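You operate a simulated robot arm through the tools that you are given. There is no shell and no other tool.

Carry out the task below with a simulated robot arm. There is one attempt and no reset: what you move stays moved.

JOB
Wind the woven cloth on by one pull of the cloth lever.
Fine: first press the yellow release button once and put the loom brake off; brake on again after; weave no row.

Only the result counts: the job must be done as asked and must still hold three seconds after the hand-in. Knocking over, shifting, dropping, spilling or breaking anything else fails it. Flat cloth is picked up by pressing the open fingertips on it (5 to 10 N) and closing them slowly along it; thin cloth reads only 2 to 8 mm in the jaws.

ROBOT AND FRAMES
A 6-joint arm with a three-finger gripper, fixed in place. Base frame: the origin is at the foot of the arm, x ahead of it, y to its left, z up. Units: mm, degrees, N and s.
Its first joint turns from -166.0 to 166.0 degrees. Payload 4.89 kg.
The tool frame sits at the grasp point between the pads (the TCP): z along the fingers, y along the line on which they close. The tips reach 30 mm beyond it. Largest opening 164 mm; the body of the gripper starts 125 mm behind the TCP.
Orientation is told as [roll, pitch, yaw] about the base's x, y, z axes, in that order, counted from this pose: with the fingers straight down and closing along the base's y, the tool's x points along the base's -x, its y along +y and its z along -z.

CONTROLS
- The arm moves only by the tool move_arm. Its argument "moves" is a list of rows, each a list of 3 entries, a list of its own where there are three numbers: the shift along the tool's x, y, z in mm, then the turn, a rotation vector about the tool's x, y, z in degrees, then the closure, from 0 (fully open) to 1 (shut). In form: [[[dx, dy, dz], [wx, wy, wz], jaw], ...]. A call has 1 to 20 rows; each row is the pose to reach, as a shift and turn from the pose commanded when the call began, along the tool's axes at that moment. Rows are played at 5 a second. More than 50 mm and 8.6 degrees between two rows, or a gripper value outside its range, and nothing of the call is played. A pose out of reach is approached as far as the arm can. The call stops where the force on the tool passes 90 N (or 10 N more than at its start, if that is more) or the arm is blocked; 0.2 s more then pass. The fingers move at their own pace (about 108 mm/s each) and stop on an object; they squeeze with about 28 N. The grip force told is the motor's: it shows also when the fingers shut on nothing. Time passes only in rows, and 0.2 s behind the last, so rows that repeat a pose let the fingers close. It gives the time, the measured TCP pose, the force on the tool (base axes), the opening and the grip force at its end, in the units of the frame above (readings bear some noise), with the torque about the TCP (base axes, N m) and any sound that the robot's microphone picked up.
- Cameras (640 x 400 px; columns grow to the right, rows downward): "scene" is fixed at [221.6, -500.7, 1465.8]; the picture's right is [-0.43, -0.90, 0.00], its down [-0.31, 0.14, -0.94] and it looks along [0.85, -0.40, -0.34] (base axes); focal length 214 px, centre (320, 200). "wrist" rides on the gripper at [76, -2, -152] in the tool frame; the picture's right is [0.02, 1.00, 0.00], its down [-0.88, 0.02, -0.47] and it looks along [-0.47, 0.01, 0.88] (tool axes); focal length 247 px, centre (320, 200). There is no depth. A picture from a camera that has moved, and an enlarged one, comes with that camera's place and axes in the base frame and with its lens.
- camera(camera): a new picture of that camera. It takes no simulated time.
- lift_body(by): slides the trunk up (or, below 0, down) by that many mm; the arm rides with it, the base frame stays. It gives what a move gives, with no picture.
- inspect(camera, box): a new picture of the part [left, top, right, bottom] of that camera's present view, enlarged. It takes no simulated time.
- job_done(): hands the job in; it is judged then, once.

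Nothing tells you positions but the pictures and the camera data. Unless the task says otherwise, let go and move clear before handing in.

The tools are called by a JSON object that holds its "fn" and its "kwargs". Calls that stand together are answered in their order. move_arm: Moves the arm, as the interface text tells. Its arguments: {"type":"object","properties":{"moves":{"type":"array","items":{"type":"array"}}},"required":["moves"]} The other tools are called the same way: lift_body (by) slides the trunk up or down; camera (camera) takes a picture; inspect (camera, box) takes an enlarged picture of a part of a camera's view; job_done () hands the job in.

At the start:

```text
time_s: 0.0
tcp_pos: [83.3, -555.9, 1322.5]
orientation: [0.1, 0.0, 0.0]
ft_force: [-0.2, 0.2, 0.5]
ft_torque: [0.0, -0.03, 0.0]
grip_width: 164.0
gripper_force: 0.1
trunk travel left (down, up): [-175.0, 215.0]
```

scene: 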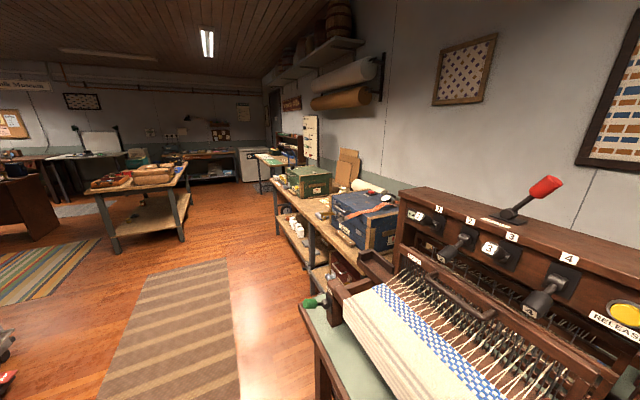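
wrist: 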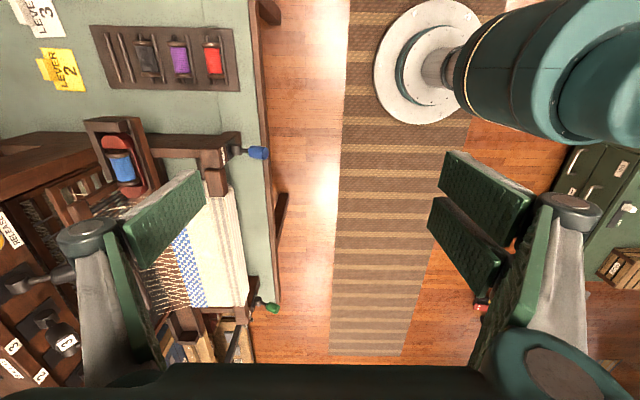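

I see a table loom on the right of the scene picture, with levers numbered 1–4, a red lever on top, a yellow release button, and green and blue handles at the front. I'll look closer at the parts before moving.

{"fn": "inspect", "kwargs": {"camera": "scene", "box": [400, 160, 640, 310]}}

{"fn": "inspect", "kwargs": {"camera": "scene", "box": [280, 250, 520, 400]}}

{"fn": "inspect", "kwargs": {"camera": "wrist", "box": [0, 0, 320, 200]}}

{"fn": "inspect", "kwargs": {"camera": "wrist", "box": [0, 200, 320, 400]}}

{"fn": "inspect", "kwargs": {"camera": "scene", "box": [520, 260, 640, 400]}}

```text
2.67 times, centred on (520, 235) of scene
camera zoom: at [221.6, -500.7, 1465.8], right [-0.43, -0.9, 0.0], down [-0.31, 0.14, -0.94], along [0.85, -0.4, -0.34], focal length 572 px, centre (-213, 107)
```

zoom: 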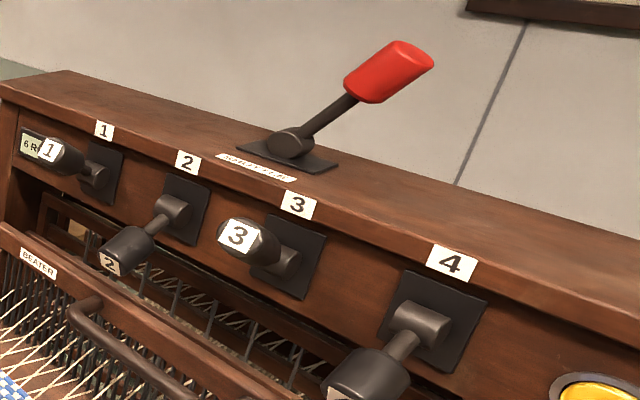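

```text
2.67 times, centred on (400, 325) of scene
camera zoom: at [221.6, -500.7, 1465.8], right [-0.43, -0.9, 0.0], down [-0.31, 0.14, -0.94], along [0.85, -0.4, -0.34], focal length 572 px, centre (107, -133)
```

zoom: 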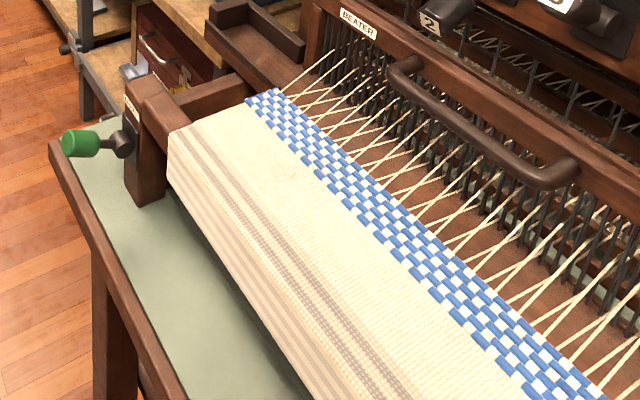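

```text
2.00 times, centred on (160, 100) of wrist
camera zoom: at [6.9, -557.5, 1473.9], right [-0.02, 1.0, 0.0], down [0.88, 0.02, 0.47], along [0.47, 0.01, -0.88], focal length 494 px, centre (640, 400)
```

zoom: 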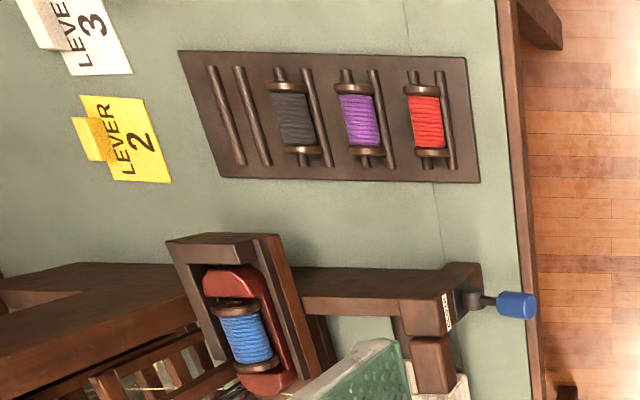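

```text
2.00 times, centred on (160, 300) of wrist
camera zoom: at [6.9, -557.5, 1473.9], right [-0.02, 1.0, 0.0], down [0.88, 0.02, 0.47], along [0.47, 0.01, -0.88], focal length 494 px, centre (640, 0)
```

zoom: 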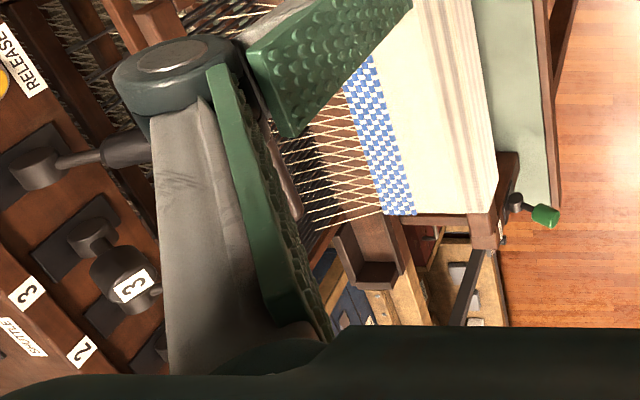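

```text
2.86 times, centred on (580, 330) of scene
camera zoom: at [221.6, -500.7, 1465.8], right [-0.43, -0.9, 0.0], down [-0.31, 0.14, -0.94], along [0.85, -0.4, -0.34], focal length 613 px, centre (-423, -171)
```

zoom: 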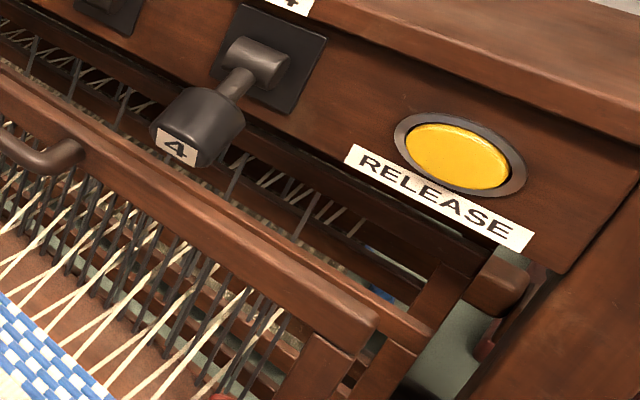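

The loom's front faces +y, with a blue handle at its right front and a green handle at its left front, each with a small label. I'll zoom in on the labels.

{"fn": "inspect", "kwargs": {"camera": "wrist", "box": [195, 125, 275, 175]}}

{"fn": "inspect", "kwargs": {"camera": "wrist", "box": [220, 270, 300, 320]}}

{"fn": "inspect", "kwargs": {"camera": "scene", "box": [295, 270, 359, 310]}}

{"fn": "inspect", "kwargs": {"camera": "scene", "box": [470, 210, 534, 250]}}

{"fn": "inspect", "kwargs": {"camera": "scene", "box": [400, 190, 464, 230]}}

{"fn": "inspect", "kwargs": {"camera": "wrist", "box": [0, 0, 80, 50]}}

{"fn": "inspect", "kwargs": {"camera": "wrist", "box": [560, 180, 640, 230]}}

```text
8.00 times, centred on (235, 150) of wrist
camera zoom: at [6.9, -557.5, 1473.9], right [-0.02, 1.0, 0.0], down [0.88, 0.02, 0.47], along [0.47, 0.01, -0.88], focal length 1976 px, centre (1000, 600)
```

zoom: 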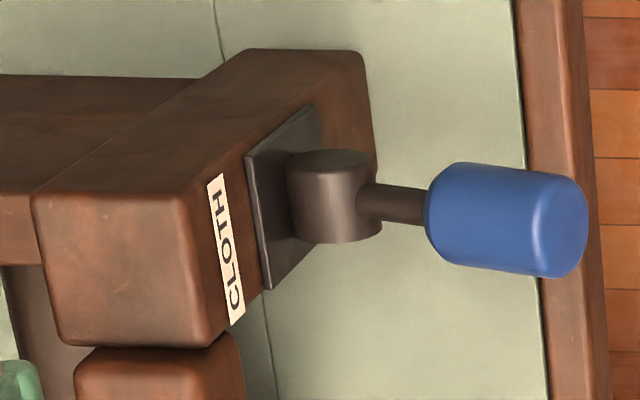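

```text
8.00 times, centred on (260, 295) of wrist
camera zoom: at [6.9, -557.5, 1473.9], right [-0.02, 1.0, 0.0], down [0.88, 0.02, 0.47], along [0.47, 0.01, -0.88], focal length 1976 px, centre (800, -560)
```

zoom: 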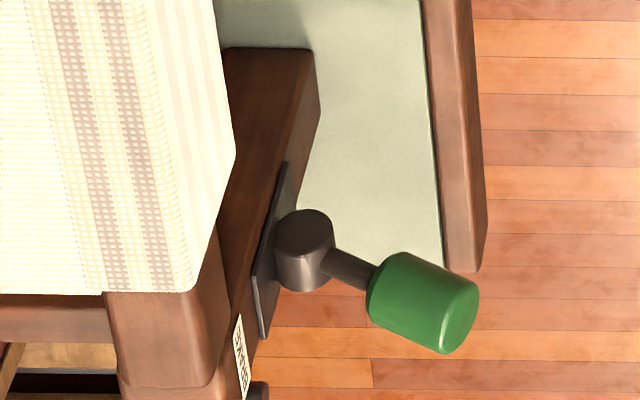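

```text
10.00 times, centred on (327, 290) of scene
camera zoom: at [221.6, -500.7, 1465.8], right [-0.43, -0.9, 0.0], down [-0.31, 0.14, -0.94], along [0.85, -0.4, -0.34], focal length 2145 px, centre (250, -700)
```

zoom: 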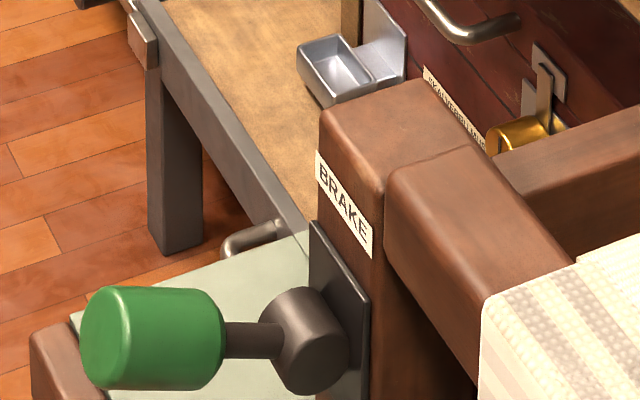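

```text
10.00 times, centred on (502, 230) of scene
camera zoom: at [221.6, -500.7, 1465.8], right [-0.43, -0.9, 0.0], down [-0.31, 0.14, -0.94], along [0.85, -0.4, -0.34], focal length 2145 px, centre (-1500, -100)
```

zoom: 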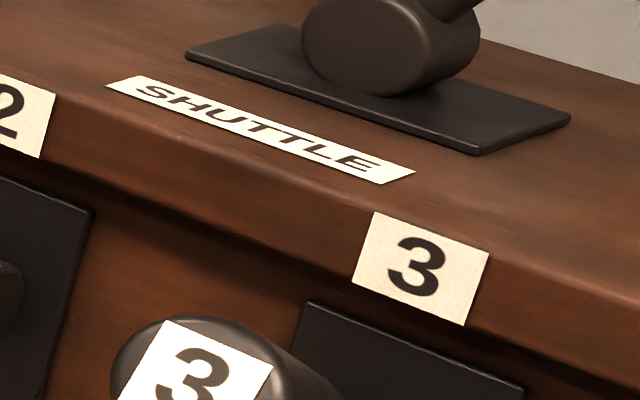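

```text
10.00 times, centred on (432, 210) of scene
camera zoom: at [221.6, -500.7, 1465.8], right [-0.43, -0.9, 0.0], down [-0.31, 0.14, -0.94], along [0.85, -0.4, -0.34], focal length 2145 px, centre (-800, 100)
```

zoom: 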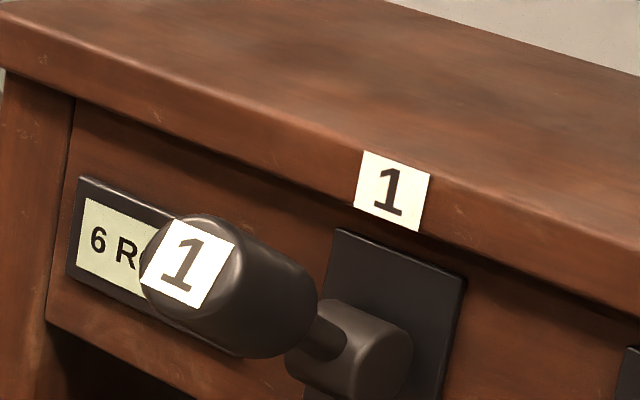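

```text
8.00 times, centred on (40, 25) of wrist
camera zoom: at [6.9, -557.5, 1473.9], right [-0.02, 1.0, 0.0], down [0.88, 0.02, 0.47], along [0.47, 0.01, -0.88], focal length 1976 px, centre (2560, 1600)
```

zoom: 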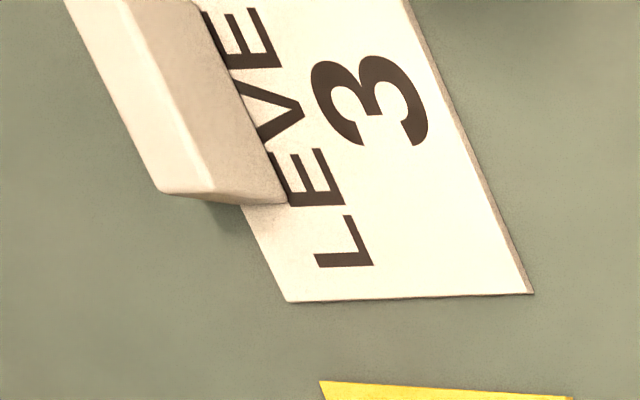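

```text
8.00 times, centred on (600, 205) of wrist
camera zoom: at [6.9, -557.5, 1473.9], right [-0.02, 1.0, 0.0], down [0.88, 0.02, 0.47], along [0.47, 0.01, -0.88], focal length 1976 px, centre (-1920, 160)
```

zoom: 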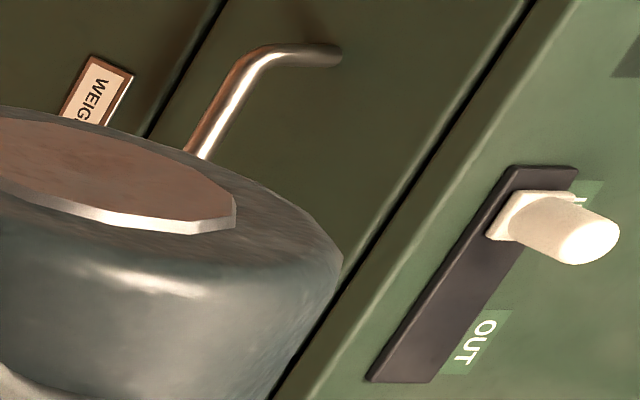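

The labels tell me which part is which: blue is CLOTH, green is BRAKE, red is SHUTTLE and the yellow button is RELEASE. By rough triangulation the green knob is near (706,-697,927), the blue near (179,-694,927) and the button near (243,-1033,1185). Next I tilt the tool toward the loom for a better view.

{"fn": "move_arm", "kwargs": {"moves": [[[-15, -5, -10], [7.5, 0, 0], 1], [[-30, -10, -20], [15, 0, 0], 1], [[-45, -15, -30], [22.5, 0, 0], 1], [[-60, -20, -40], [30, 0, 0], 1], [[-75, -25, -50], [37.5, 0, 0], 1], [[-90, -30, -60], [45, 0, 0], 1]]}}

{"fn": "camera", "kwargs": {"camera": "wrist"}}

{"fn": "camera", "kwargs": {"camera": "scene"}}

```text
time_s: 0.8
tcp_pos: [147.6, -670.4, 1373.5]
orientation: [-21.8, -0.1, -0.1]
ft_force: [-1.1, 1.0, 1.3]
ft_torque: [0.02, -0.19, 0.06]
grip_width: 0.1
gripper_force: 16.6
trunk travel left (down, up): [-175.0, 215.0]
stopped in row 4: the arm was blocked; the commanded pose is now the measured one
```

```text
taken
camera wrist: at [71.0, -614.2, 1514.3], right [-0.02, 0.93, -0.37], down [0.88, 0.19, 0.43], along [0.47, -0.32, -0.82], focal length 247 px, centre (320, 200)
```

wrist: 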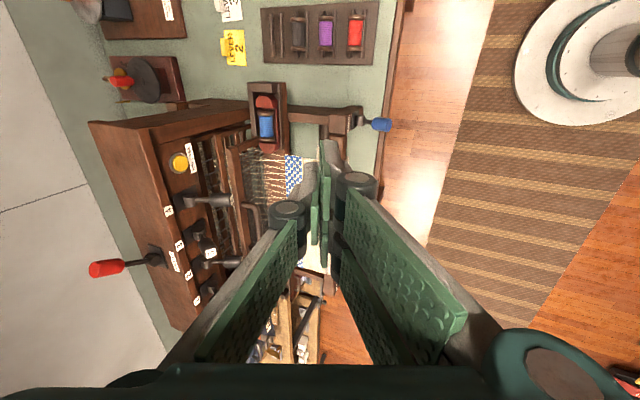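

```text
taken
```

scene: 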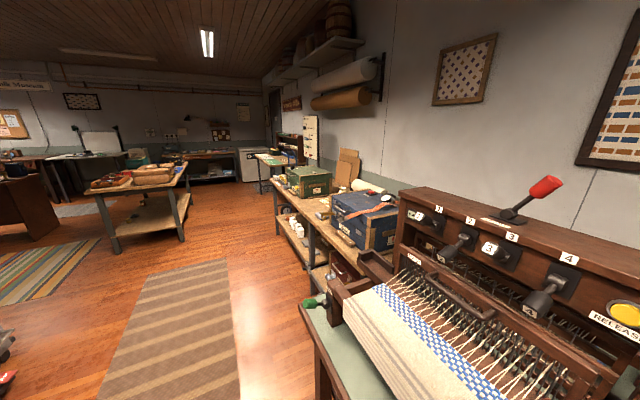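

The arm stopped partway, likely at a kinematic limit, but this view of the loom is good. I'll zoom in on the button, the shafts and the handles.

{"fn": "inspect", "kwargs": {"camera": "wrist", "box": [80, 100, 240, 200]}}

{"fn": "inspect", "kwargs": {"camera": "wrist", "box": [80, 200, 240, 300]}}

{"fn": "inspect", "kwargs": {"camera": "wrist", "box": [240, 80, 400, 180]}}

{"fn": "inspect", "kwargs": {"camera": "wrist", "box": [0, 0, 240, 150]}}

{"fn": "inspect", "kwargs": {"camera": "scene", "box": [40, 80, 120, 130]}}

{"fn": "inspect", "kwargs": {"camera": "scene", "box": [0, 100, 80, 150]}}

```text
4.00 times, centred on (160, 150) of wrist
camera zoom: at [71.0, -614.2, 1514.3], right [-0.02, 0.93, -0.37], down [0.88, 0.19, 0.43], along [0.47, -0.32, -0.82], focal length 988 px, centre (960, 400)
```

zoom: 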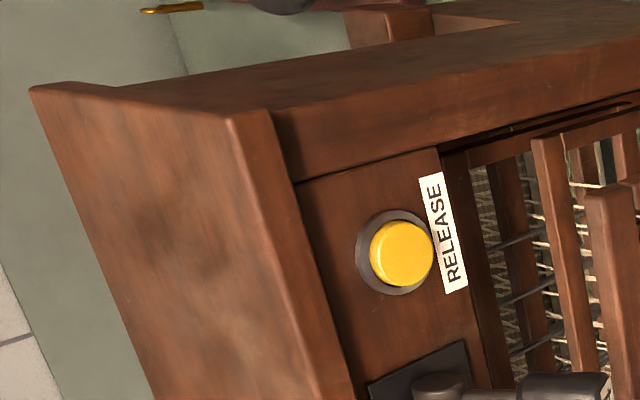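

```text
4.00 times, centred on (160, 250) of wrist
camera zoom: at [71.0, -614.2, 1514.3], right [-0.02, 0.93, -0.37], down [0.88, 0.19, 0.43], along [0.47, -0.32, -0.82], focal length 988 px, centre (960, 0)
```

zoom: 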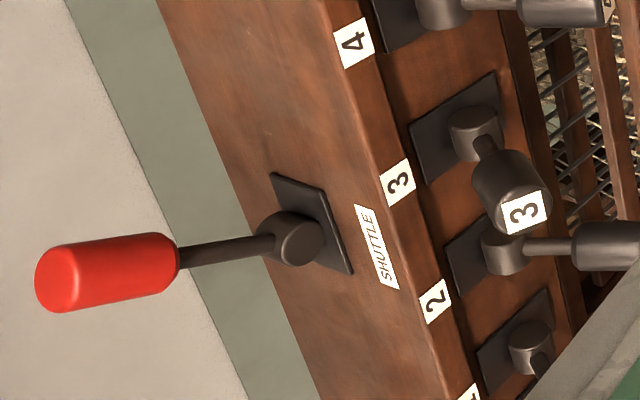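

```text
4.00 times, centred on (320, 130) of wrist
camera zoom: at [71.0, -614.2, 1514.3], right [-0.02, 0.93, -0.37], down [0.88, 0.19, 0.43], along [0.47, -0.32, -0.82], focal length 988 px, centre (320, 480)
```

zoom: 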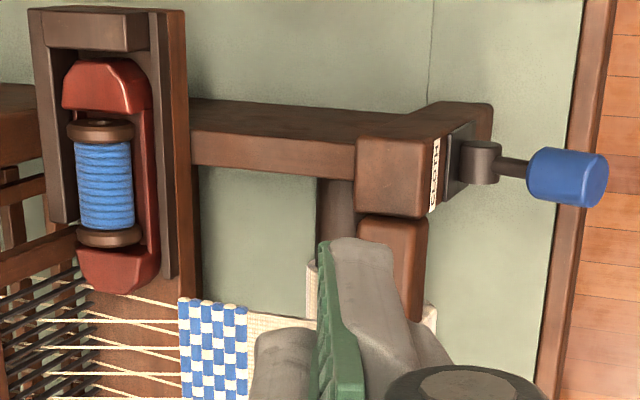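

```text
2.67 times, centred on (120, 75) of wrist
camera zoom: at [71.0, -614.2, 1514.3], right [-0.02, 0.93, -0.37], down [0.88, 0.19, 0.43], along [0.47, -0.32, -0.82], focal length 659 px, centre (853, 533)
```

zoom: 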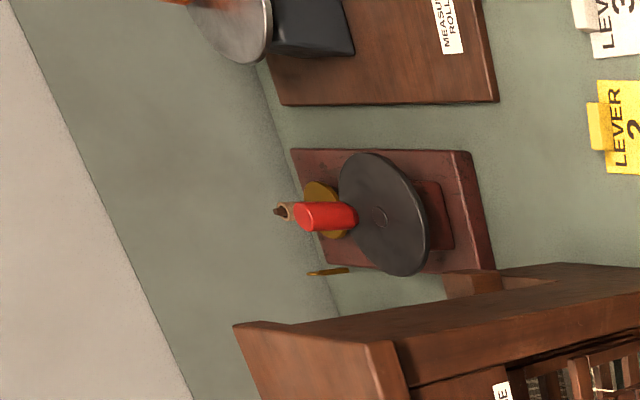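

```text
8.00 times, centred on (80, 105) of scene
camera zoom: at [221.6, -500.7, 1465.8], right [-0.43, -0.9, 0.0], down [-0.31, 0.14, -0.94], along [0.85, -0.4, -0.34], focal length 1716 px, centre (2240, 960)
```

zoom: 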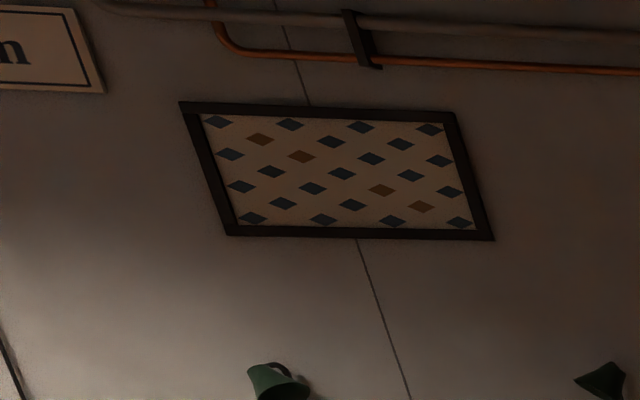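

```text
8.00 times, centred on (40, 125) of scene
camera zoom: at [221.6, -500.7, 1465.8], right [-0.43, -0.9, 0.0], down [-0.31, 0.14, -0.94], along [0.85, -0.4, -0.34], focal length 1716 px, centre (2560, 800)
```

zoom: 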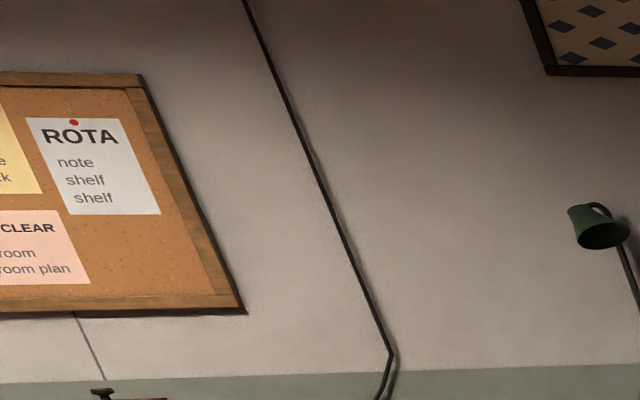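

The button sits on the vertical front panel at about (244,-1043,1184), to the right of lever 4 (knob near x=323). I'll bring the closed fingers to a stand-off in front of it, tilted about 65° toward the panel.

{"fn": "move_arm", "kwargs": {"moves": [[[-8, -16.1, 18], [3.6, 0, 0], 1], [[-16.1, -32.2, 36], [7.2, 0, 0], 1], [[-24.1, -48.3, 53.9], [10.8, 0, 0], 1], [[-32.1, -64.4, 71.9], [14.4, 0, 0], 1], [[-40.2, -80.5, 89.9], [18, 0, 0], 1], [[-48.2, -96.7, 107.9], [21.6, 0, 0], 1], [[-56.2, -112.8, 125.8], [25.2, 0, 0], 1], [[-64.3, -128.9, 143.8], [28.8, 0, 0], 1], [[-72.3, -145, 161.8], [32.4, 0, 0], 1], [[-80.3, -161.1, 179.8], [36, 0, 0], 1], [[-88.4, -177.2, 197.7], [39.6, 0, 0], 1], [[-96.4, -193.3, 215.7], [43.2, 0, 0], 1]]}}

{"fn": "camera", "kwargs": {"camera": "wrist"}}

{"fn": "camera", "kwargs": {"camera": "scene"}}

```text
time_s: 3.4
tcp_pos: [243.9, -925.0, 1243.9]
orientation: [-65.2, 0.0, 0.0]
ft_force: [-1.1, 1.8, 0.1]
ft_torque: [0.04, -0.03, 0.08]
grip_width: 0.0
gripper_force: 28.3
trunk travel left (down, up): [-175.0, 215.0]
```

```text
taken
camera wrist: at [167.1, -787.3, 1309.3], right [-0.02, 0.42, -0.91], down [0.88, 0.44, 0.18], along [0.47, -0.79, -0.38], focal length 247 px, centre (320, 200)
```

wrist: 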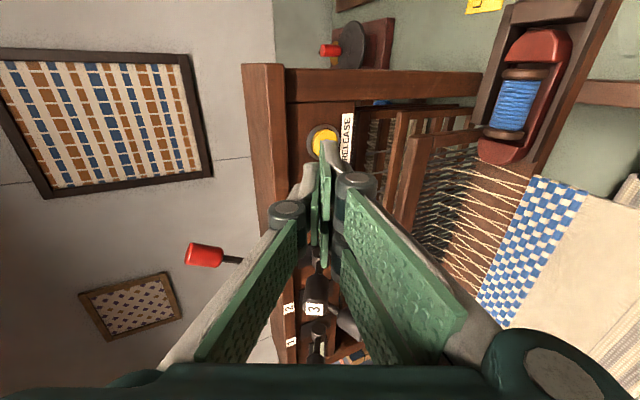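

```text
taken
```

scene: 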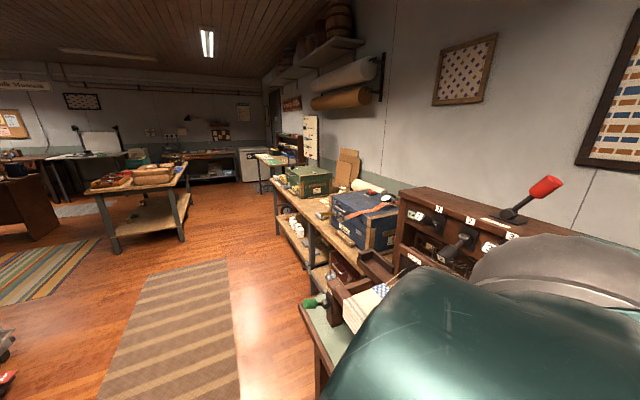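

{"fn": "inspect", "kwargs": {"camera": "wrist", "box": [260, 80, 420, 180]}}

{"fn": "inspect", "kwargs": {"camera": "wrist", "box": [260, 240, 420, 340]}}

```text
4.00 times, centred on (340, 130) of wrist
camera zoom: at [167.1, -787.3, 1309.3], right [-0.02, 0.42, -0.91], down [0.88, 0.44, 0.18], along [0.47, -0.79, -0.38], focal length 988 px, centre (240, 480)
```

zoom: 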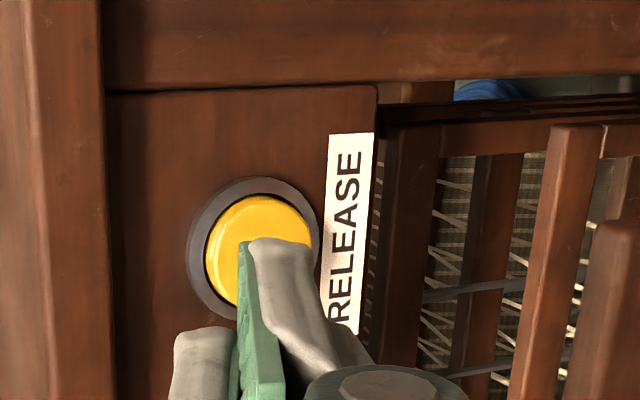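

```text
4.00 times, centred on (340, 290) of wrist
camera zoom: at [167.1, -787.3, 1309.3], right [-0.02, 0.42, -0.91], down [0.88, 0.44, 0.18], along [0.47, -0.79, -0.38], focal length 988 px, centre (240, -160)
```

zoom: 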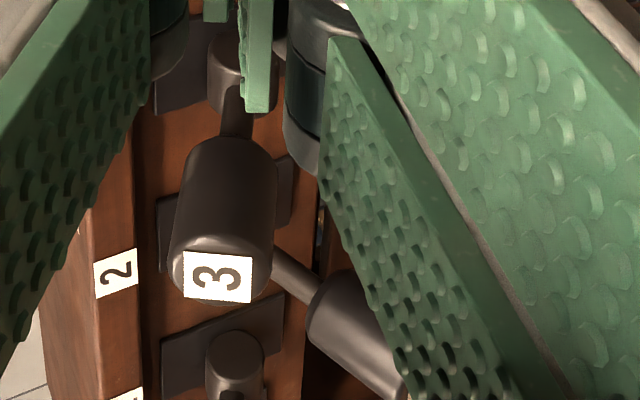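

The fingers point at the button with the panel beyond them. I'll level the tool to about 80° and lower it to button height, still standing off.

{"fn": "move_arm", "kwargs": {"moves": [[[0, 8.7, 7.3], [3, 0, 0], 1], [[0, 17.4, 14.7], [6, 0, 0], 1], [[0, 26.2, 22], [9, 0, 0], 1], [[0, 34.9, 29.4], [12, 0, 0], 1], [[0, 43.6, 36.7], [14.8, 0, 0], 1], [[0, 43.6, 36.7], [14.8, 0, 0], 1]]}}

{"fn": "inspect", "kwargs": {"camera": "wrist", "box": [240, 80, 400, 180]}}

{"fn": "camera", "kwargs": {"camera": "scene"}}

```text
time_s: 4.8
tcp_pos: [245.3, -941.7, 1189.2]
orientation: [-79.8, 0.0, 0.0]
ft_force: [-0.8, 0.3, 0.8]
ft_torque: [-0.01, -0.02, -0.02]
grip_width: 0.1
gripper_force: 28.5
trunk travel left (down, up): [-175.0, 215.0]
```

```text
4.00 times, centred on (320, 130) of wrist
camera zoom: at [167.7, -791.4, 1216.6], right [-0.02, 0.18, -0.98], down [0.88, 0.47, 0.07], along [0.47, -0.87, -0.17], focal length 988 px, centre (320, 480)
```

zoom: 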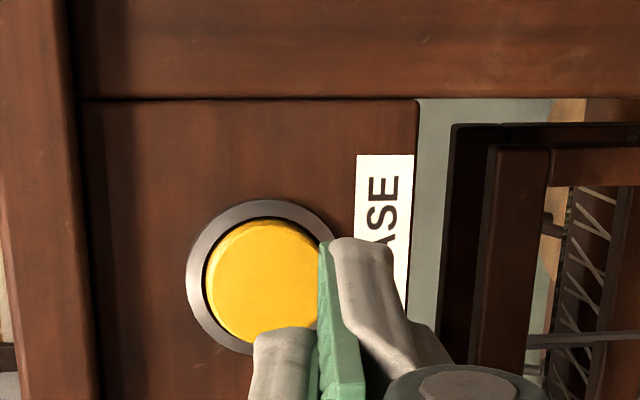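

```text
taken
```

scene: 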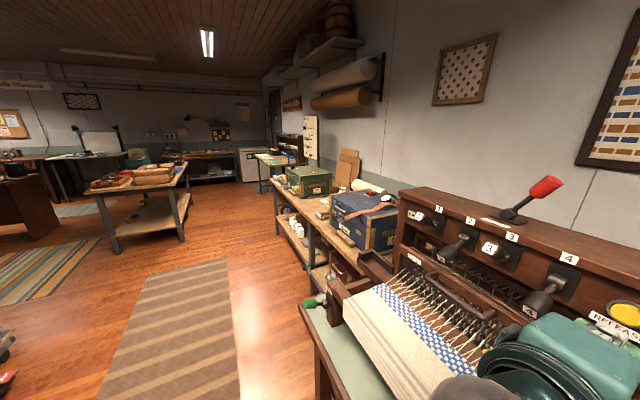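

The tool is aligned with the button at x≈244 and z≈1183. I'll go in along -y in small steps and watch the force.

{"fn": "move_arm", "kwargs": {"moves": [[[0, -0.9, 4.9], [0, 0, 0], 1], [[0, -1.8, 9.8], [0, 0, 0], 1], [[0, -2.7, 14.8], [0, 0, 0], 1], [[0, -3.5, 19.7], [0, 0, 0], 1], [[0, -4.4, 24.6], [0, 0, 0], 1]]}}

{"fn": "inspect", "kwargs": {"camera": "wrist", "box": [240, 80, 400, 180]}}

{"fn": "inspect", "kwargs": {"camera": "scene", "box": [480, 260, 640, 360]}}

```text
time_s: 6.0
tcp_pos: [244.1, -965.9, 1188.6]
orientation: [-79.8, 0.1, 0.0]
ft_force: [-0.6, 0.1, -0.4]
ft_torque: [0.02, 0.0, -0.01]
grip_width: 0.0
gripper_force: 28.5
trunk travel left (down, up): [-175.0, 215.0]
```

```text
4.00 times, centred on (320, 130) of wrist
camera zoom: at [167.3, -815.6, 1216.9], right [-0.02, 0.18, -0.98], down [0.88, 0.47, 0.06], along [0.47, -0.87, -0.17], focal length 988 px, centre (320, 480)
```

zoom: 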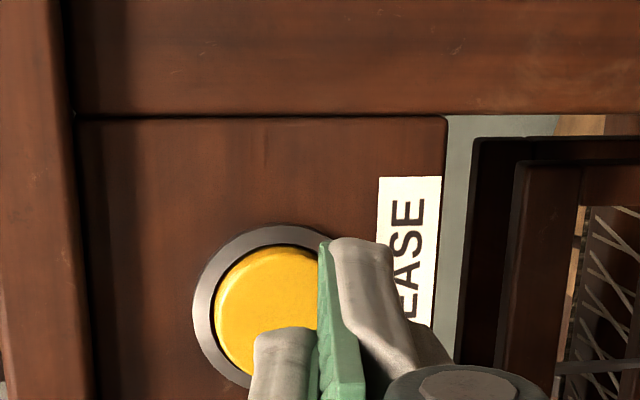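

```text
4.00 times, centred on (560, 310) of scene
camera zoom: at [221.6, -500.7, 1465.8], right [-0.43, -0.9, 0.0], down [-0.31, 0.14, -0.94], along [0.85, -0.4, -0.34], focal length 858 px, centre (-640, -240)
```

zoom: 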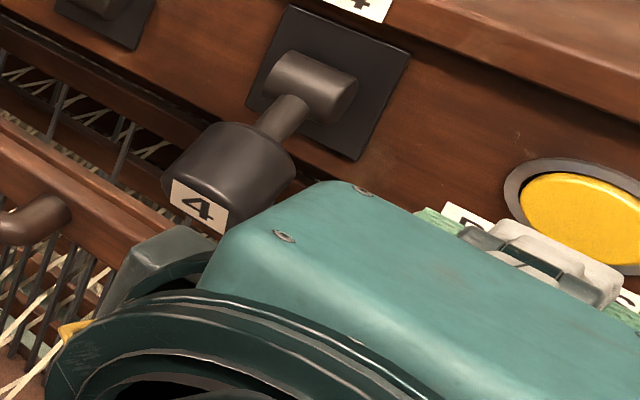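

No contact yet, and the button front should be near y≈-1035 to -1045. I'll continue slowly.

{"fn": "move_arm", "kwargs": {"moves": [[[0, -0.7, 3.9], [0, 0, 0], 1], [[0, -1.4, 7.9], [0, 0, 0], 1], [[0, -2.1, 11.8], [0, 0, 0], 1], [[0, -2.8, 15.7], [0, 0, 0], 1], [[0, -3.5, 19.7], [0, 0, 0], 1], [[0, -4.2, 23.6], [0, 0, 0], 1]]}}

{"fn": "inspect", "kwargs": {"camera": "wrist", "box": [240, 80, 400, 180]}}

{"fn": "inspect", "kwargs": {"camera": "scene", "box": [540, 260, 700, 360]}}

```text
time_s: 7.4
tcp_pos: [244.3, -989.3, 1188.9]
orientation: [-79.9, -0.1, -0.1]
ft_force: [-0.2, 0.5, -0.1]
ft_torque: [0.03, -0.02, 0.0]
grip_width: 0.0
gripper_force: 28.0
trunk travel left (down, up): [-175.0, 215.0]
```

```text
4.00 times, centred on (320, 130) of wrist
camera zoom: at [167.5, -839.5, 1216.9], right [-0.02, 0.18, -0.98], down [0.88, 0.47, 0.07], along [0.47, -0.87, -0.17], focal length 988 px, centre (320, 480)
```

zoom: 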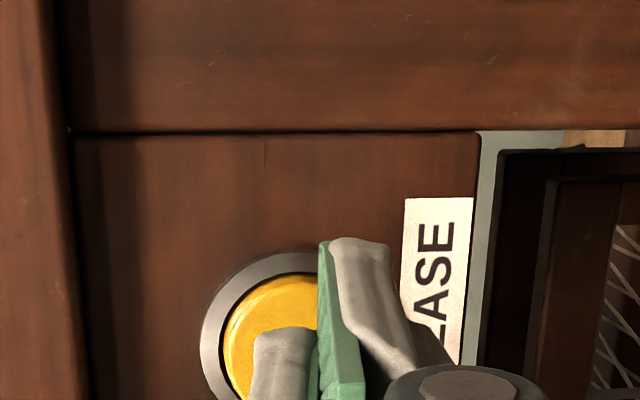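

```text
refused: 700 is not a number from 0 to 640
```

Still no contact. I'll carry on with finer steps, checking force and sound after each.

{"fn": "move_arm", "kwargs": {"moves": [[[0, -0.5, 3], [0, 0, 0], 1], [[0, -1.1, 5.9], [0, 0, 0], 1], [[0, -1.6, 8.9], [0, 0, 0], 1], [[0, -2.1, 11.8], [0, 0, 0], 1]]}}

{"fn": "inspect", "kwargs": {"camera": "wrist", "box": [240, 80, 400, 180]}}

{"fn": "inspect", "kwargs": {"camera": "scene", "box": [480, 260, 640, 360]}}

```text
time_s: 8.4
tcp_pos: [245.3, -1001.1, 1188.5]
orientation: [-79.8, 0.1, 0.0]
ft_force: [0.3, 0.0, -0.8]
ft_torque: [0.04, -0.01, 0.01]
grip_width: 0.0
gripper_force: 27.5
trunk travel left (down, up): [-175.0, 215.0]
```

```text
4.00 times, centred on (320, 130) of wrist
camera zoom: at [167.7, -851.4, 1216.5], right [-0.02, 0.18, -0.98], down [0.88, 0.47, 0.07], along [0.47, -0.87, -0.17], focal length 988 px, centre (320, 480)
```

zoom: 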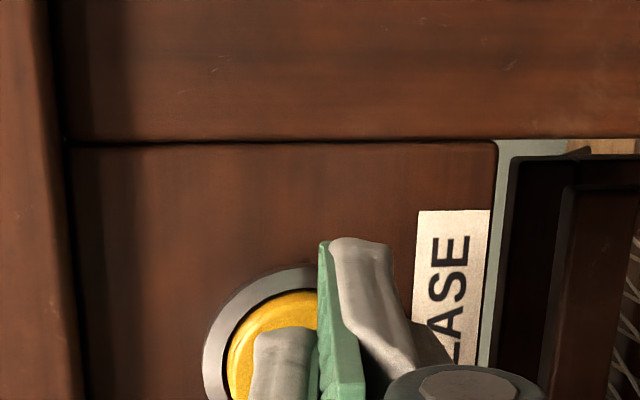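

```text
4.00 times, centred on (560, 310) of scene
camera zoom: at [221.6, -500.7, 1465.8], right [-0.43, -0.9, 0.0], down [-0.31, 0.14, -0.94], along [0.85, -0.4, -0.34], focal length 858 px, centre (-640, -240)
```

zoom: 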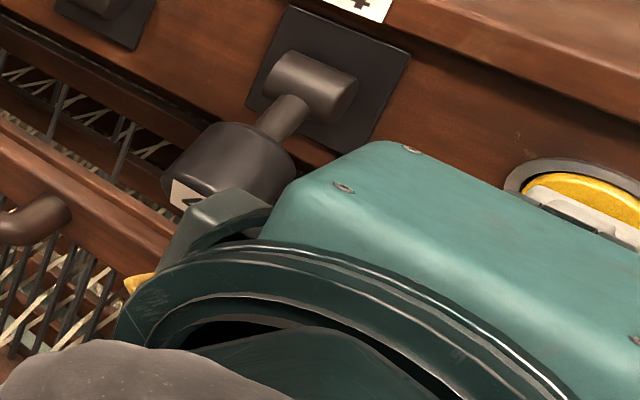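

Still free, and lever 4's knob remains clear of the palm. I'll keep advancing a few millimetres at a time.

{"fn": "move_arm", "kwargs": {"moves": [[[0, -0.4, 2], [0, 0, 0], 1], [[0, -0.7, 3.9], [0, 0, 0], 1], [[0, -1.1, 5.9], [0, 0, 0], 1], [[0, -1.4, 7.9], [0, 0, 0], 1]]}}

{"fn": "inspect", "kwargs": {"camera": "wrist", "box": [240, 80, 400, 180]}}

```text
time_s: 9.4
tcp_pos: [244.5, -1009.3, 1188.4]
orientation: [-79.9, -0.1, 0.0]
ft_force: [-0.6, 0.7, -0.9]
ft_torque: [-0.01, -0.02, -0.01]
grip_width: 0.1
gripper_force: 27.8
trunk travel left (down, up): [-175.0, 215.0]
```

```text
4.00 times, centred on (320, 130) of wrist
camera zoom: at [167.4, -859.4, 1216.7], right [-0.02, 0.18, -0.98], down [0.88, 0.47, 0.06], along [0.47, -0.87, -0.17], focal length 988 px, centre (320, 480)
```

zoom: 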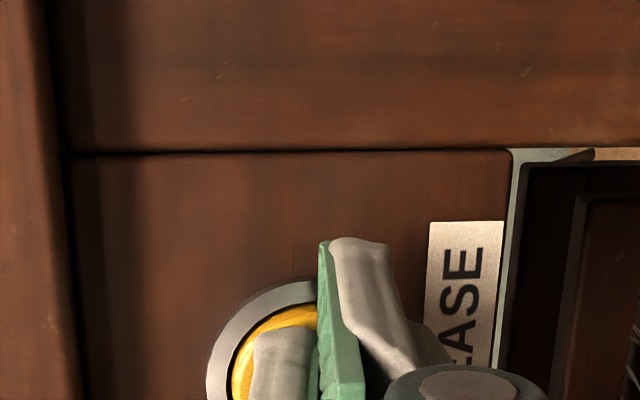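

By projection the tip should now be right at the button's face. I'll press on in 1.5–2 mm steps.

{"fn": "move_arm", "kwargs": {"moves": [[[0, -0.3, 1.5], [0, 0, 0], 1], [[0, -0.5, 3], [0, 0, 0], 1], [[0, -0.8, 4.4], [0, 0, 0], 1]]}}

```text
time_s: 10.2
tcp_pos: [244.1, -1013.2, 1188.9]
orientation: [-79.8, 0.0, 0.1]
ft_force: [0.5, 3.7, -0.3]
ft_torque: [0.01, 0.04, -0.01]
grip_width: 0.0
gripper_force: 27.7
trunk travel left (down, up): [-175.0, 215.0]
heard: click
```

I heard a click at 3.7 N. I'll check whether the levers reacted before going any further.

{"fn": "camera", "kwargs": {"camera": "scene"}}

{"fn": "inspect", "kwargs": {"camera": "scene", "box": [400, 180, 640, 330]}}

{"fn": "inspect", "kwargs": {"camera": "wrist", "box": [240, 80, 400, 180]}}

```text
taken
```

scene: 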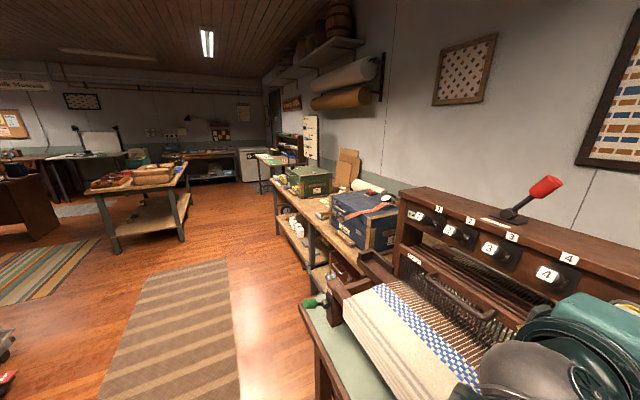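

```text
2.67 times, centred on (520, 255) of scene
camera zoom: at [221.6, -500.7, 1465.8], right [-0.43, -0.9, 0.0], down [-0.31, 0.14, -0.94], along [0.85, -0.4, -0.34], focal length 572 px, centre (-213, 53)
```

zoom: 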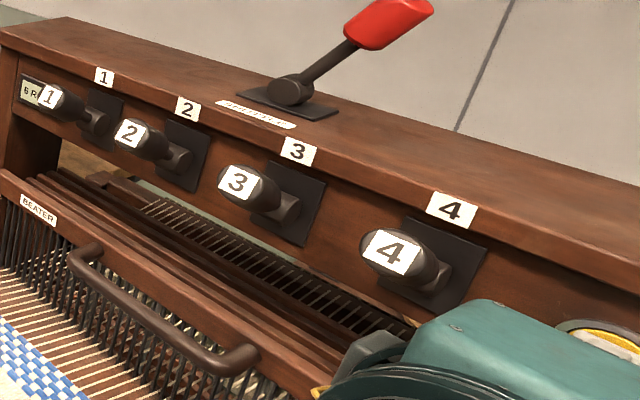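

```text
4.00 times, centred on (320, 130) of wrist
camera zoom: at [167.5, -863.6, 1216.8], right [-0.02, 0.18, -0.98], down [0.88, 0.47, 0.07], along [0.47, -0.87, -0.17], focal length 988 px, centre (320, 480)
```

zoom: 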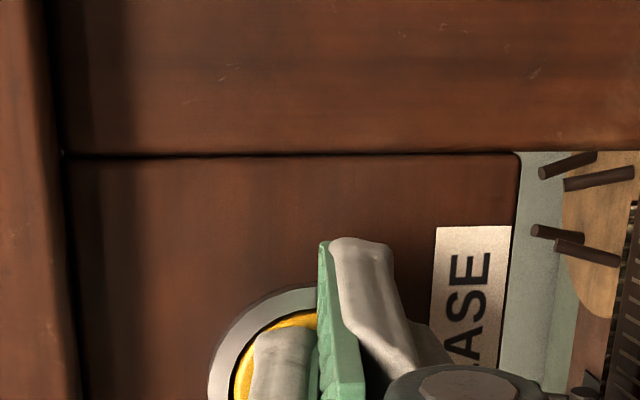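

The release worked: levers 2 and 4 sprang up and the shed closed, with exactly one click. I'll now back straight out along +y.

{"fn": "move_arm", "kwargs": {"moves": [[[0, 1.8, -9.8], [0, 0, 0], 1], [[0, 5.3, -29.5], [0, 0, 0], 1], [[0, 10.6, -59], [0, 0, 0], 1], [[0, 15.9, -88.6], [0, 0, 0], 1], [[0, 21.2, -118], [0, 0, 0], 1], [[0, 26.6, -147.6], [0, 0, 0], 1]]}}

{"fn": "inspect", "kwargs": {"camera": "scene", "box": [400, 180, 640, 330]}}

{"fn": "camera", "kwargs": {"camera": "wrist"}}

```text
time_s: 11.6
tcp_pos: [245.2, -864.0, 1189.4]
orientation: [-79.9, 0.0, 0.0]
ft_force: [-0.4, -0.4, -0.8]
ft_torque: [-0.05, -0.01, 0.0]
grip_width: 0.0
gripper_force: 28.2
trunk travel left (down, up): [-175.0, 215.0]
```

```text
2.67 times, centred on (520, 255) of scene
camera zoom: at [221.6, -500.7, 1465.8], right [-0.43, -0.9, 0.0], down [-0.31, 0.14, -0.94], along [0.85, -0.4, -0.34], focal length 572 px, centre (-213, 53)
```

zoom: 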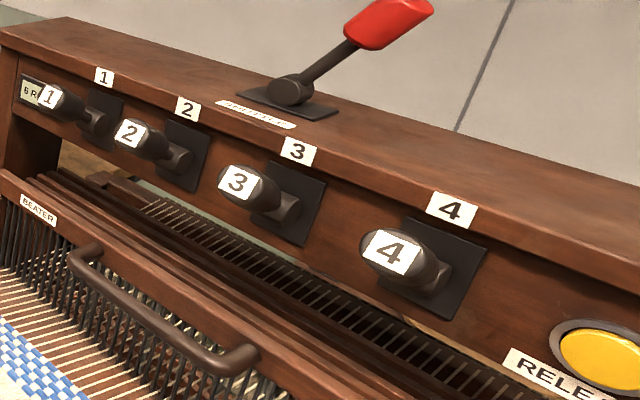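

```text
taken
camera wrist: at [167.6, -714.5, 1217.2], right [-0.02, 0.18, -0.98], down [0.88, 0.47, 0.07], along [0.47, -0.87, -0.17], focal length 247 px, centre (320, 200)
```

wrist: 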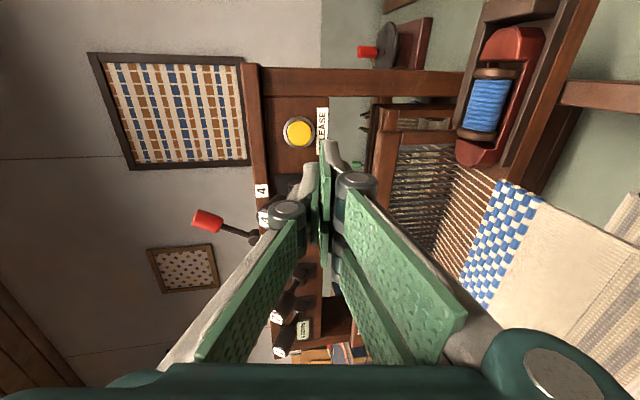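

One press is done and the row counter is unchanged. Next I swing over toward the green brake handle, first reducing the tilt while moving up and away.

{"fn": "move_arm", "kwargs": {"moves": [[[-17.5, -5.8, -25.4], [-7.5, 0, 0], 1], [[-35, -11.6, -50.8], [-15, 0, 0], 1], [[-52.5, -17.4, -76.3], [-22.5, 0, 0], 1], [[-70, -23.2, -101.7], [-30, 0, 0], 1], [[-87.5, -29, -127.1], [-37.5, 0, 0], 1], [[-105, -34.8, -152.5], [-45, 0, 0], 1], [[-105, -34.8, -152.5], [-45, 0, 0], 1]]}}

{"fn": "camera", "kwargs": {"camera": "wrist"}}

```text
time_s: 13.2
tcp_pos: [348.8, -720.6, 1250.9]
orientation: [-34.7, 0.0, 0.1]
ft_force: [-1.1, -0.2, -0.5]
ft_torque: [0.0, -0.01, -0.03]
grip_width: 0.0
gripper_force: 28.4
trunk travel left (down, up): [-175.0, 215.0]
```

```text
taken
camera wrist: at [272.3, -634.8, 1376.0], right [-0.02, 0.82, -0.57], down [0.88, 0.29, 0.38], along [0.47, -0.49, -0.73], focal length 247 px, centre (320, 200)
```

wrist: 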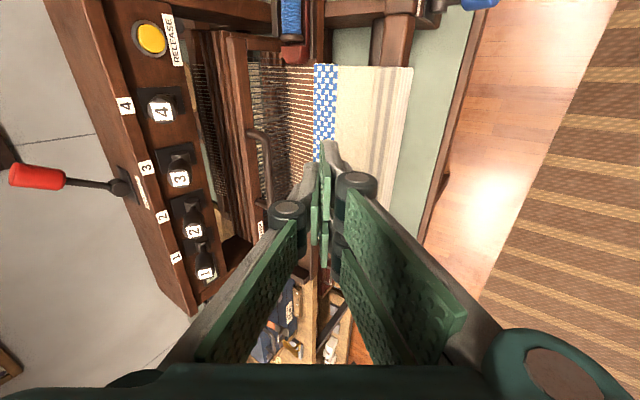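

This gives a good overview. Now I yaw the tool by +90° about its own axis so the jaws close along x, while moving toward the brake side.

{"fn": "move_arm", "kwargs": {"moves": [[[-16.7, 6.7, -0.6], [0, 0, 7.5], 1], [[-33.3, 13.4, -1.2], [0, 0, 15], 1], [[-50, 20.1, -1.7], [0, 0, 22.5], 1], [[-66.7, 26.8, -2.3], [0, 0, 30], 1], [[-83.3, 33.5, -2.9], [0, 0, 37.5], 1], [[-100, 40.2, -3.5], [0, 0, 45], 1], [[-116.7, 46.8, -4], [0, 0, 52.5], 1], [[-133.3, 53.5, -4.6], [0, 0, 60], 1], [[-150, 60.2, -5.2], [0, 0, 67.5], 1], [[-166.7, 66.9, -5.8], [0, 0, 75], 1], [[-183.3, 73.6, -6.3], [0, 0, 82.5], 1], [[-200, 80.3, -6.9], [0, 0, 90], 1], [[-200, 80.3, -6.9], [0, 0, 90], 1]]}}

{"fn": "camera", "kwargs": {"camera": "wrist"}}

{"fn": "camera", "kwargs": {"camera": "scene"}}

```text
time_s: 16.0
tcp_pos: [549.5, -650.3, 1210.1]
orientation: [0.1, -34.9, -90.1]
ft_force: [0.0, 0.2, -0.5]
ft_torque: [-0.03, 0.05, -0.04]
grip_width: 0.0
gripper_force: 28.3
trunk travel left (down, up): [-175.0, 215.0]
```

```text
taken
camera wrist: at [547.1, -499.3, 1291.1], right [1.0, 0.02, -0.01], down [0.02, -0.45, 0.89], along [0.01, -0.89, -0.45], focal length 247 px, centre (320, 200)
```

wrist: 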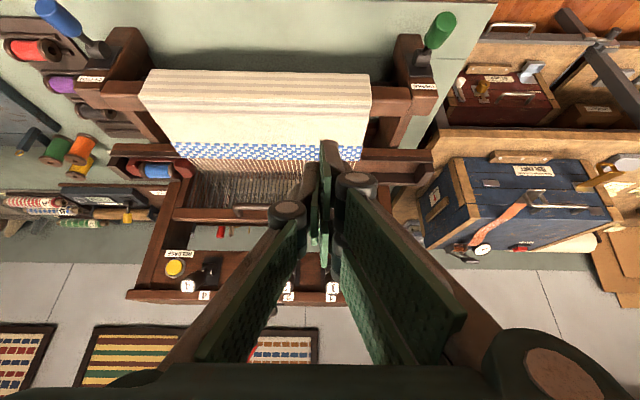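

```text
taken
```

scene: 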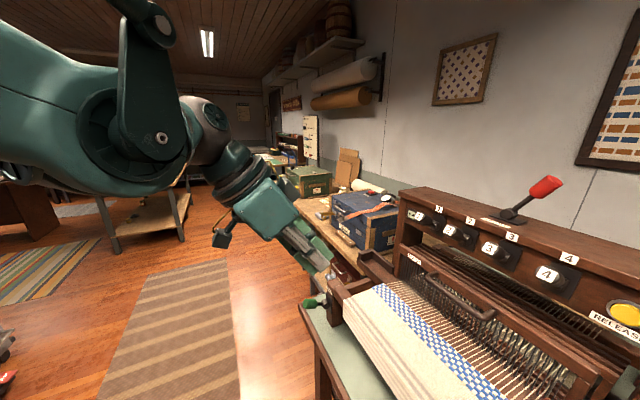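

Both front handles are now in view from the front, with the picture upside down. I'll zoom in on each.

{"fn": "inspect", "kwargs": {"camera": "wrist", "box": [360, 0, 520, 100]}}

{"fn": "inspect", "kwargs": {"camera": "wrist", "box": [0, 0, 160, 100]}}

{"fn": "inspect", "kwargs": {"camera": "scene", "box": [280, 240, 440, 340]}}

```text
4.00 times, centred on (440, 50) of wrist
camera zoom: at [547.1, -499.3, 1291.1], right [1.0, 0.02, -0.01], down [0.02, -0.45, 0.89], along [0.01, -0.89, -0.45], focal length 988 px, centre (-160, 800)
```

zoom: 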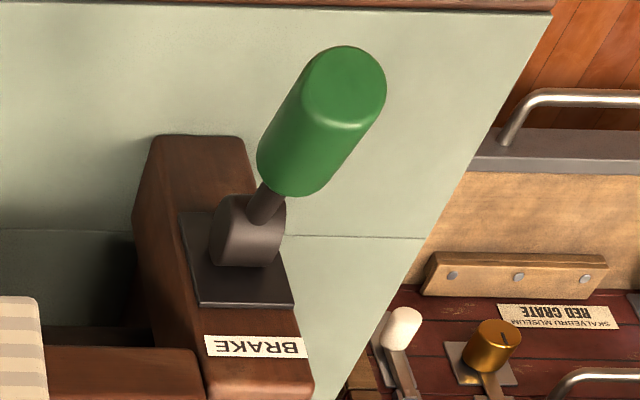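

```text
4.00 times, centred on (80, 50) of wrist
camera zoom: at [547.1, -499.3, 1291.1], right [1.0, 0.02, -0.01], down [0.02, -0.45, 0.89], along [0.01, -0.89, -0.45], focal length 988 px, centre (1280, 800)
```

zoom: 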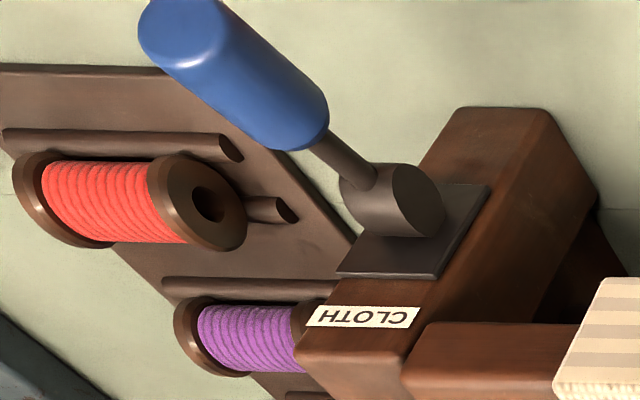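

```text
4.00 times, centred on (360, 290) of scene
camera zoom: at [221.6, -500.7, 1465.8], right [-0.43, -0.9, 0.0], down [-0.31, 0.14, -0.94], along [0.85, -0.4, -0.34], focal length 858 px, centre (160, -160)
```

zoom: 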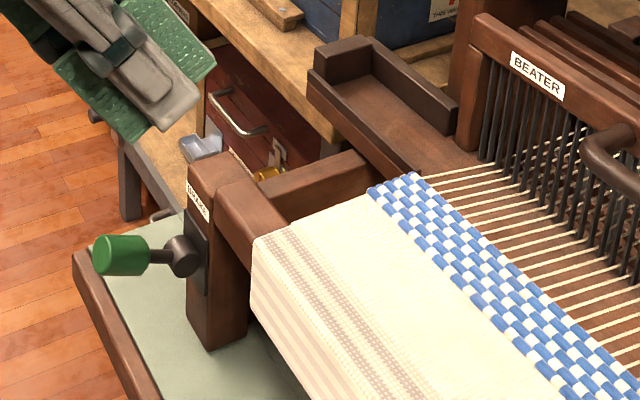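

I now have good positions: brake knob ≈(718,-702,915) with its hub ≈(720,-760,888), cloth knob ≈(181,-699,914), and table top at z≈801. I'll open the jaws partway and move to a stand-off in line with the brake knob.

{"fn": "move_arm", "kwargs": {"moves": [[[18, 24, 10.9], [0, 0, 0], 0.54], [[36, 48, 21.8], [0, 0, 0], 0.54], [[54, 72, 32.7], [0, 0, 0], 0.54], [[72, 96, 43.6], [0, 0, 0], 0.54], [[90, 120, 54.5], [0, 0, 0], 0.54], [[108, 144, 65.4], [0, 0, 0], 0.54], [[126.4, 168.5, 76.4], [0, 0, 0], 0.54], [[126.4, 168.5, 76.4], [0, 0, 0], 0.54]]}}

{"fn": "camera", "kwargs": {"camera": "wrist"}}

{"fn": "inspect", "kwargs": {"camera": "scene", "box": [240, 220, 400, 320]}}

```text
time_s: 17.8
tcp_pos: [718.4, -588.4, 1074.8]
orientation: [-0.1, -34.8, -90.0]
ft_force: [-0.1, -0.2, 0.3]
ft_torque: [-0.05, 0.09, -0.03]
grip_width: 75.7
gripper_force: 0.1
trunk travel left (down, up): [-175.0, 215.0]
```

```text
taken
camera wrist: at [716.4, -439.7, 1154.9], right [1.0, 0.02, -0.01], down [0.02, -0.45, 0.89], along [0.01, -0.89, -0.45], focal length 247 px, centre (320, 200)
```

wrist: 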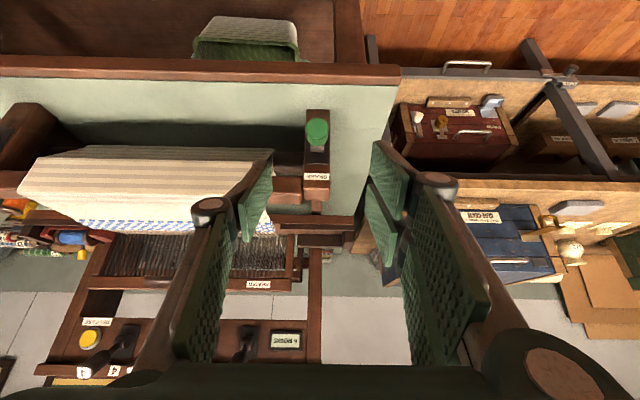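

```text
4.00 times, centred on (320, 270) of scene
camera zoom: at [221.6, -500.7, 1465.8], right [-0.43, -0.9, 0.0], down [-0.31, 0.14, -0.94], along [0.85, -0.4, -0.34], focal length 858 px, centre (320, -80)
```

zoom: 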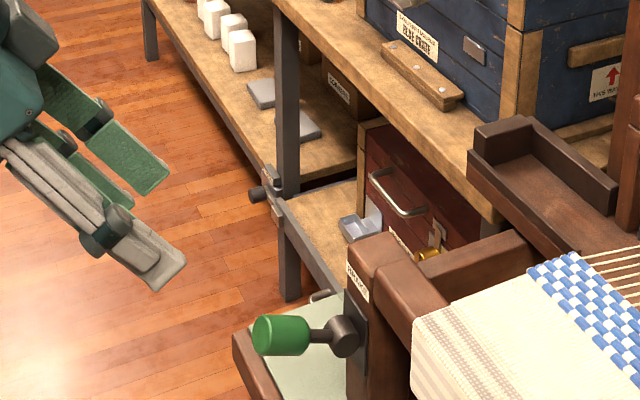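

{"fn": "inspect", "kwargs": {"camera": "wrist", "box": [280, 90, 360, 140]}}

{"fn": "inspect", "kwargs": {"camera": "wrist", "box": [240, 80, 400, 180]}}

```text
8.00 times, centred on (320, 115) of wrist
camera zoom: at [716.4, -439.7, 1154.9], right [1.0, 0.02, -0.01], down [0.02, -0.45, 0.89], along [0.01, -0.89, -0.45], focal length 1976 px, centre (320, 880)
```

zoom: 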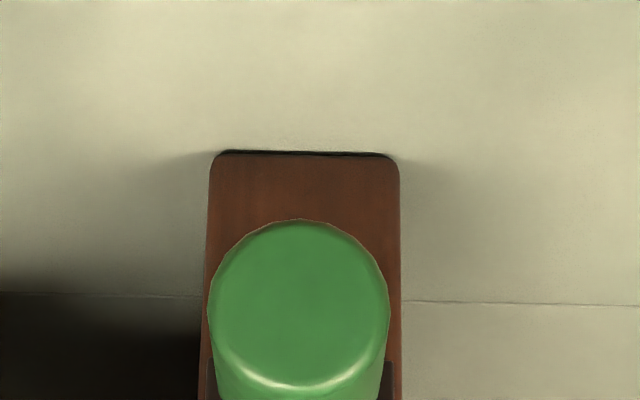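

```text
4.00 times, centred on (320, 130) of wrist
camera zoom: at [716.4, -439.7, 1154.9], right [1.0, 0.02, -0.01], down [0.02, -0.45, 0.89], along [0.01, -0.89, -0.45], focal length 988 px, centre (320, 480)
```

zoom: 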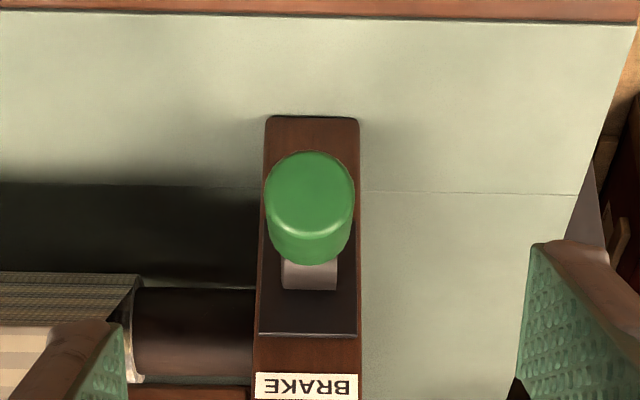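

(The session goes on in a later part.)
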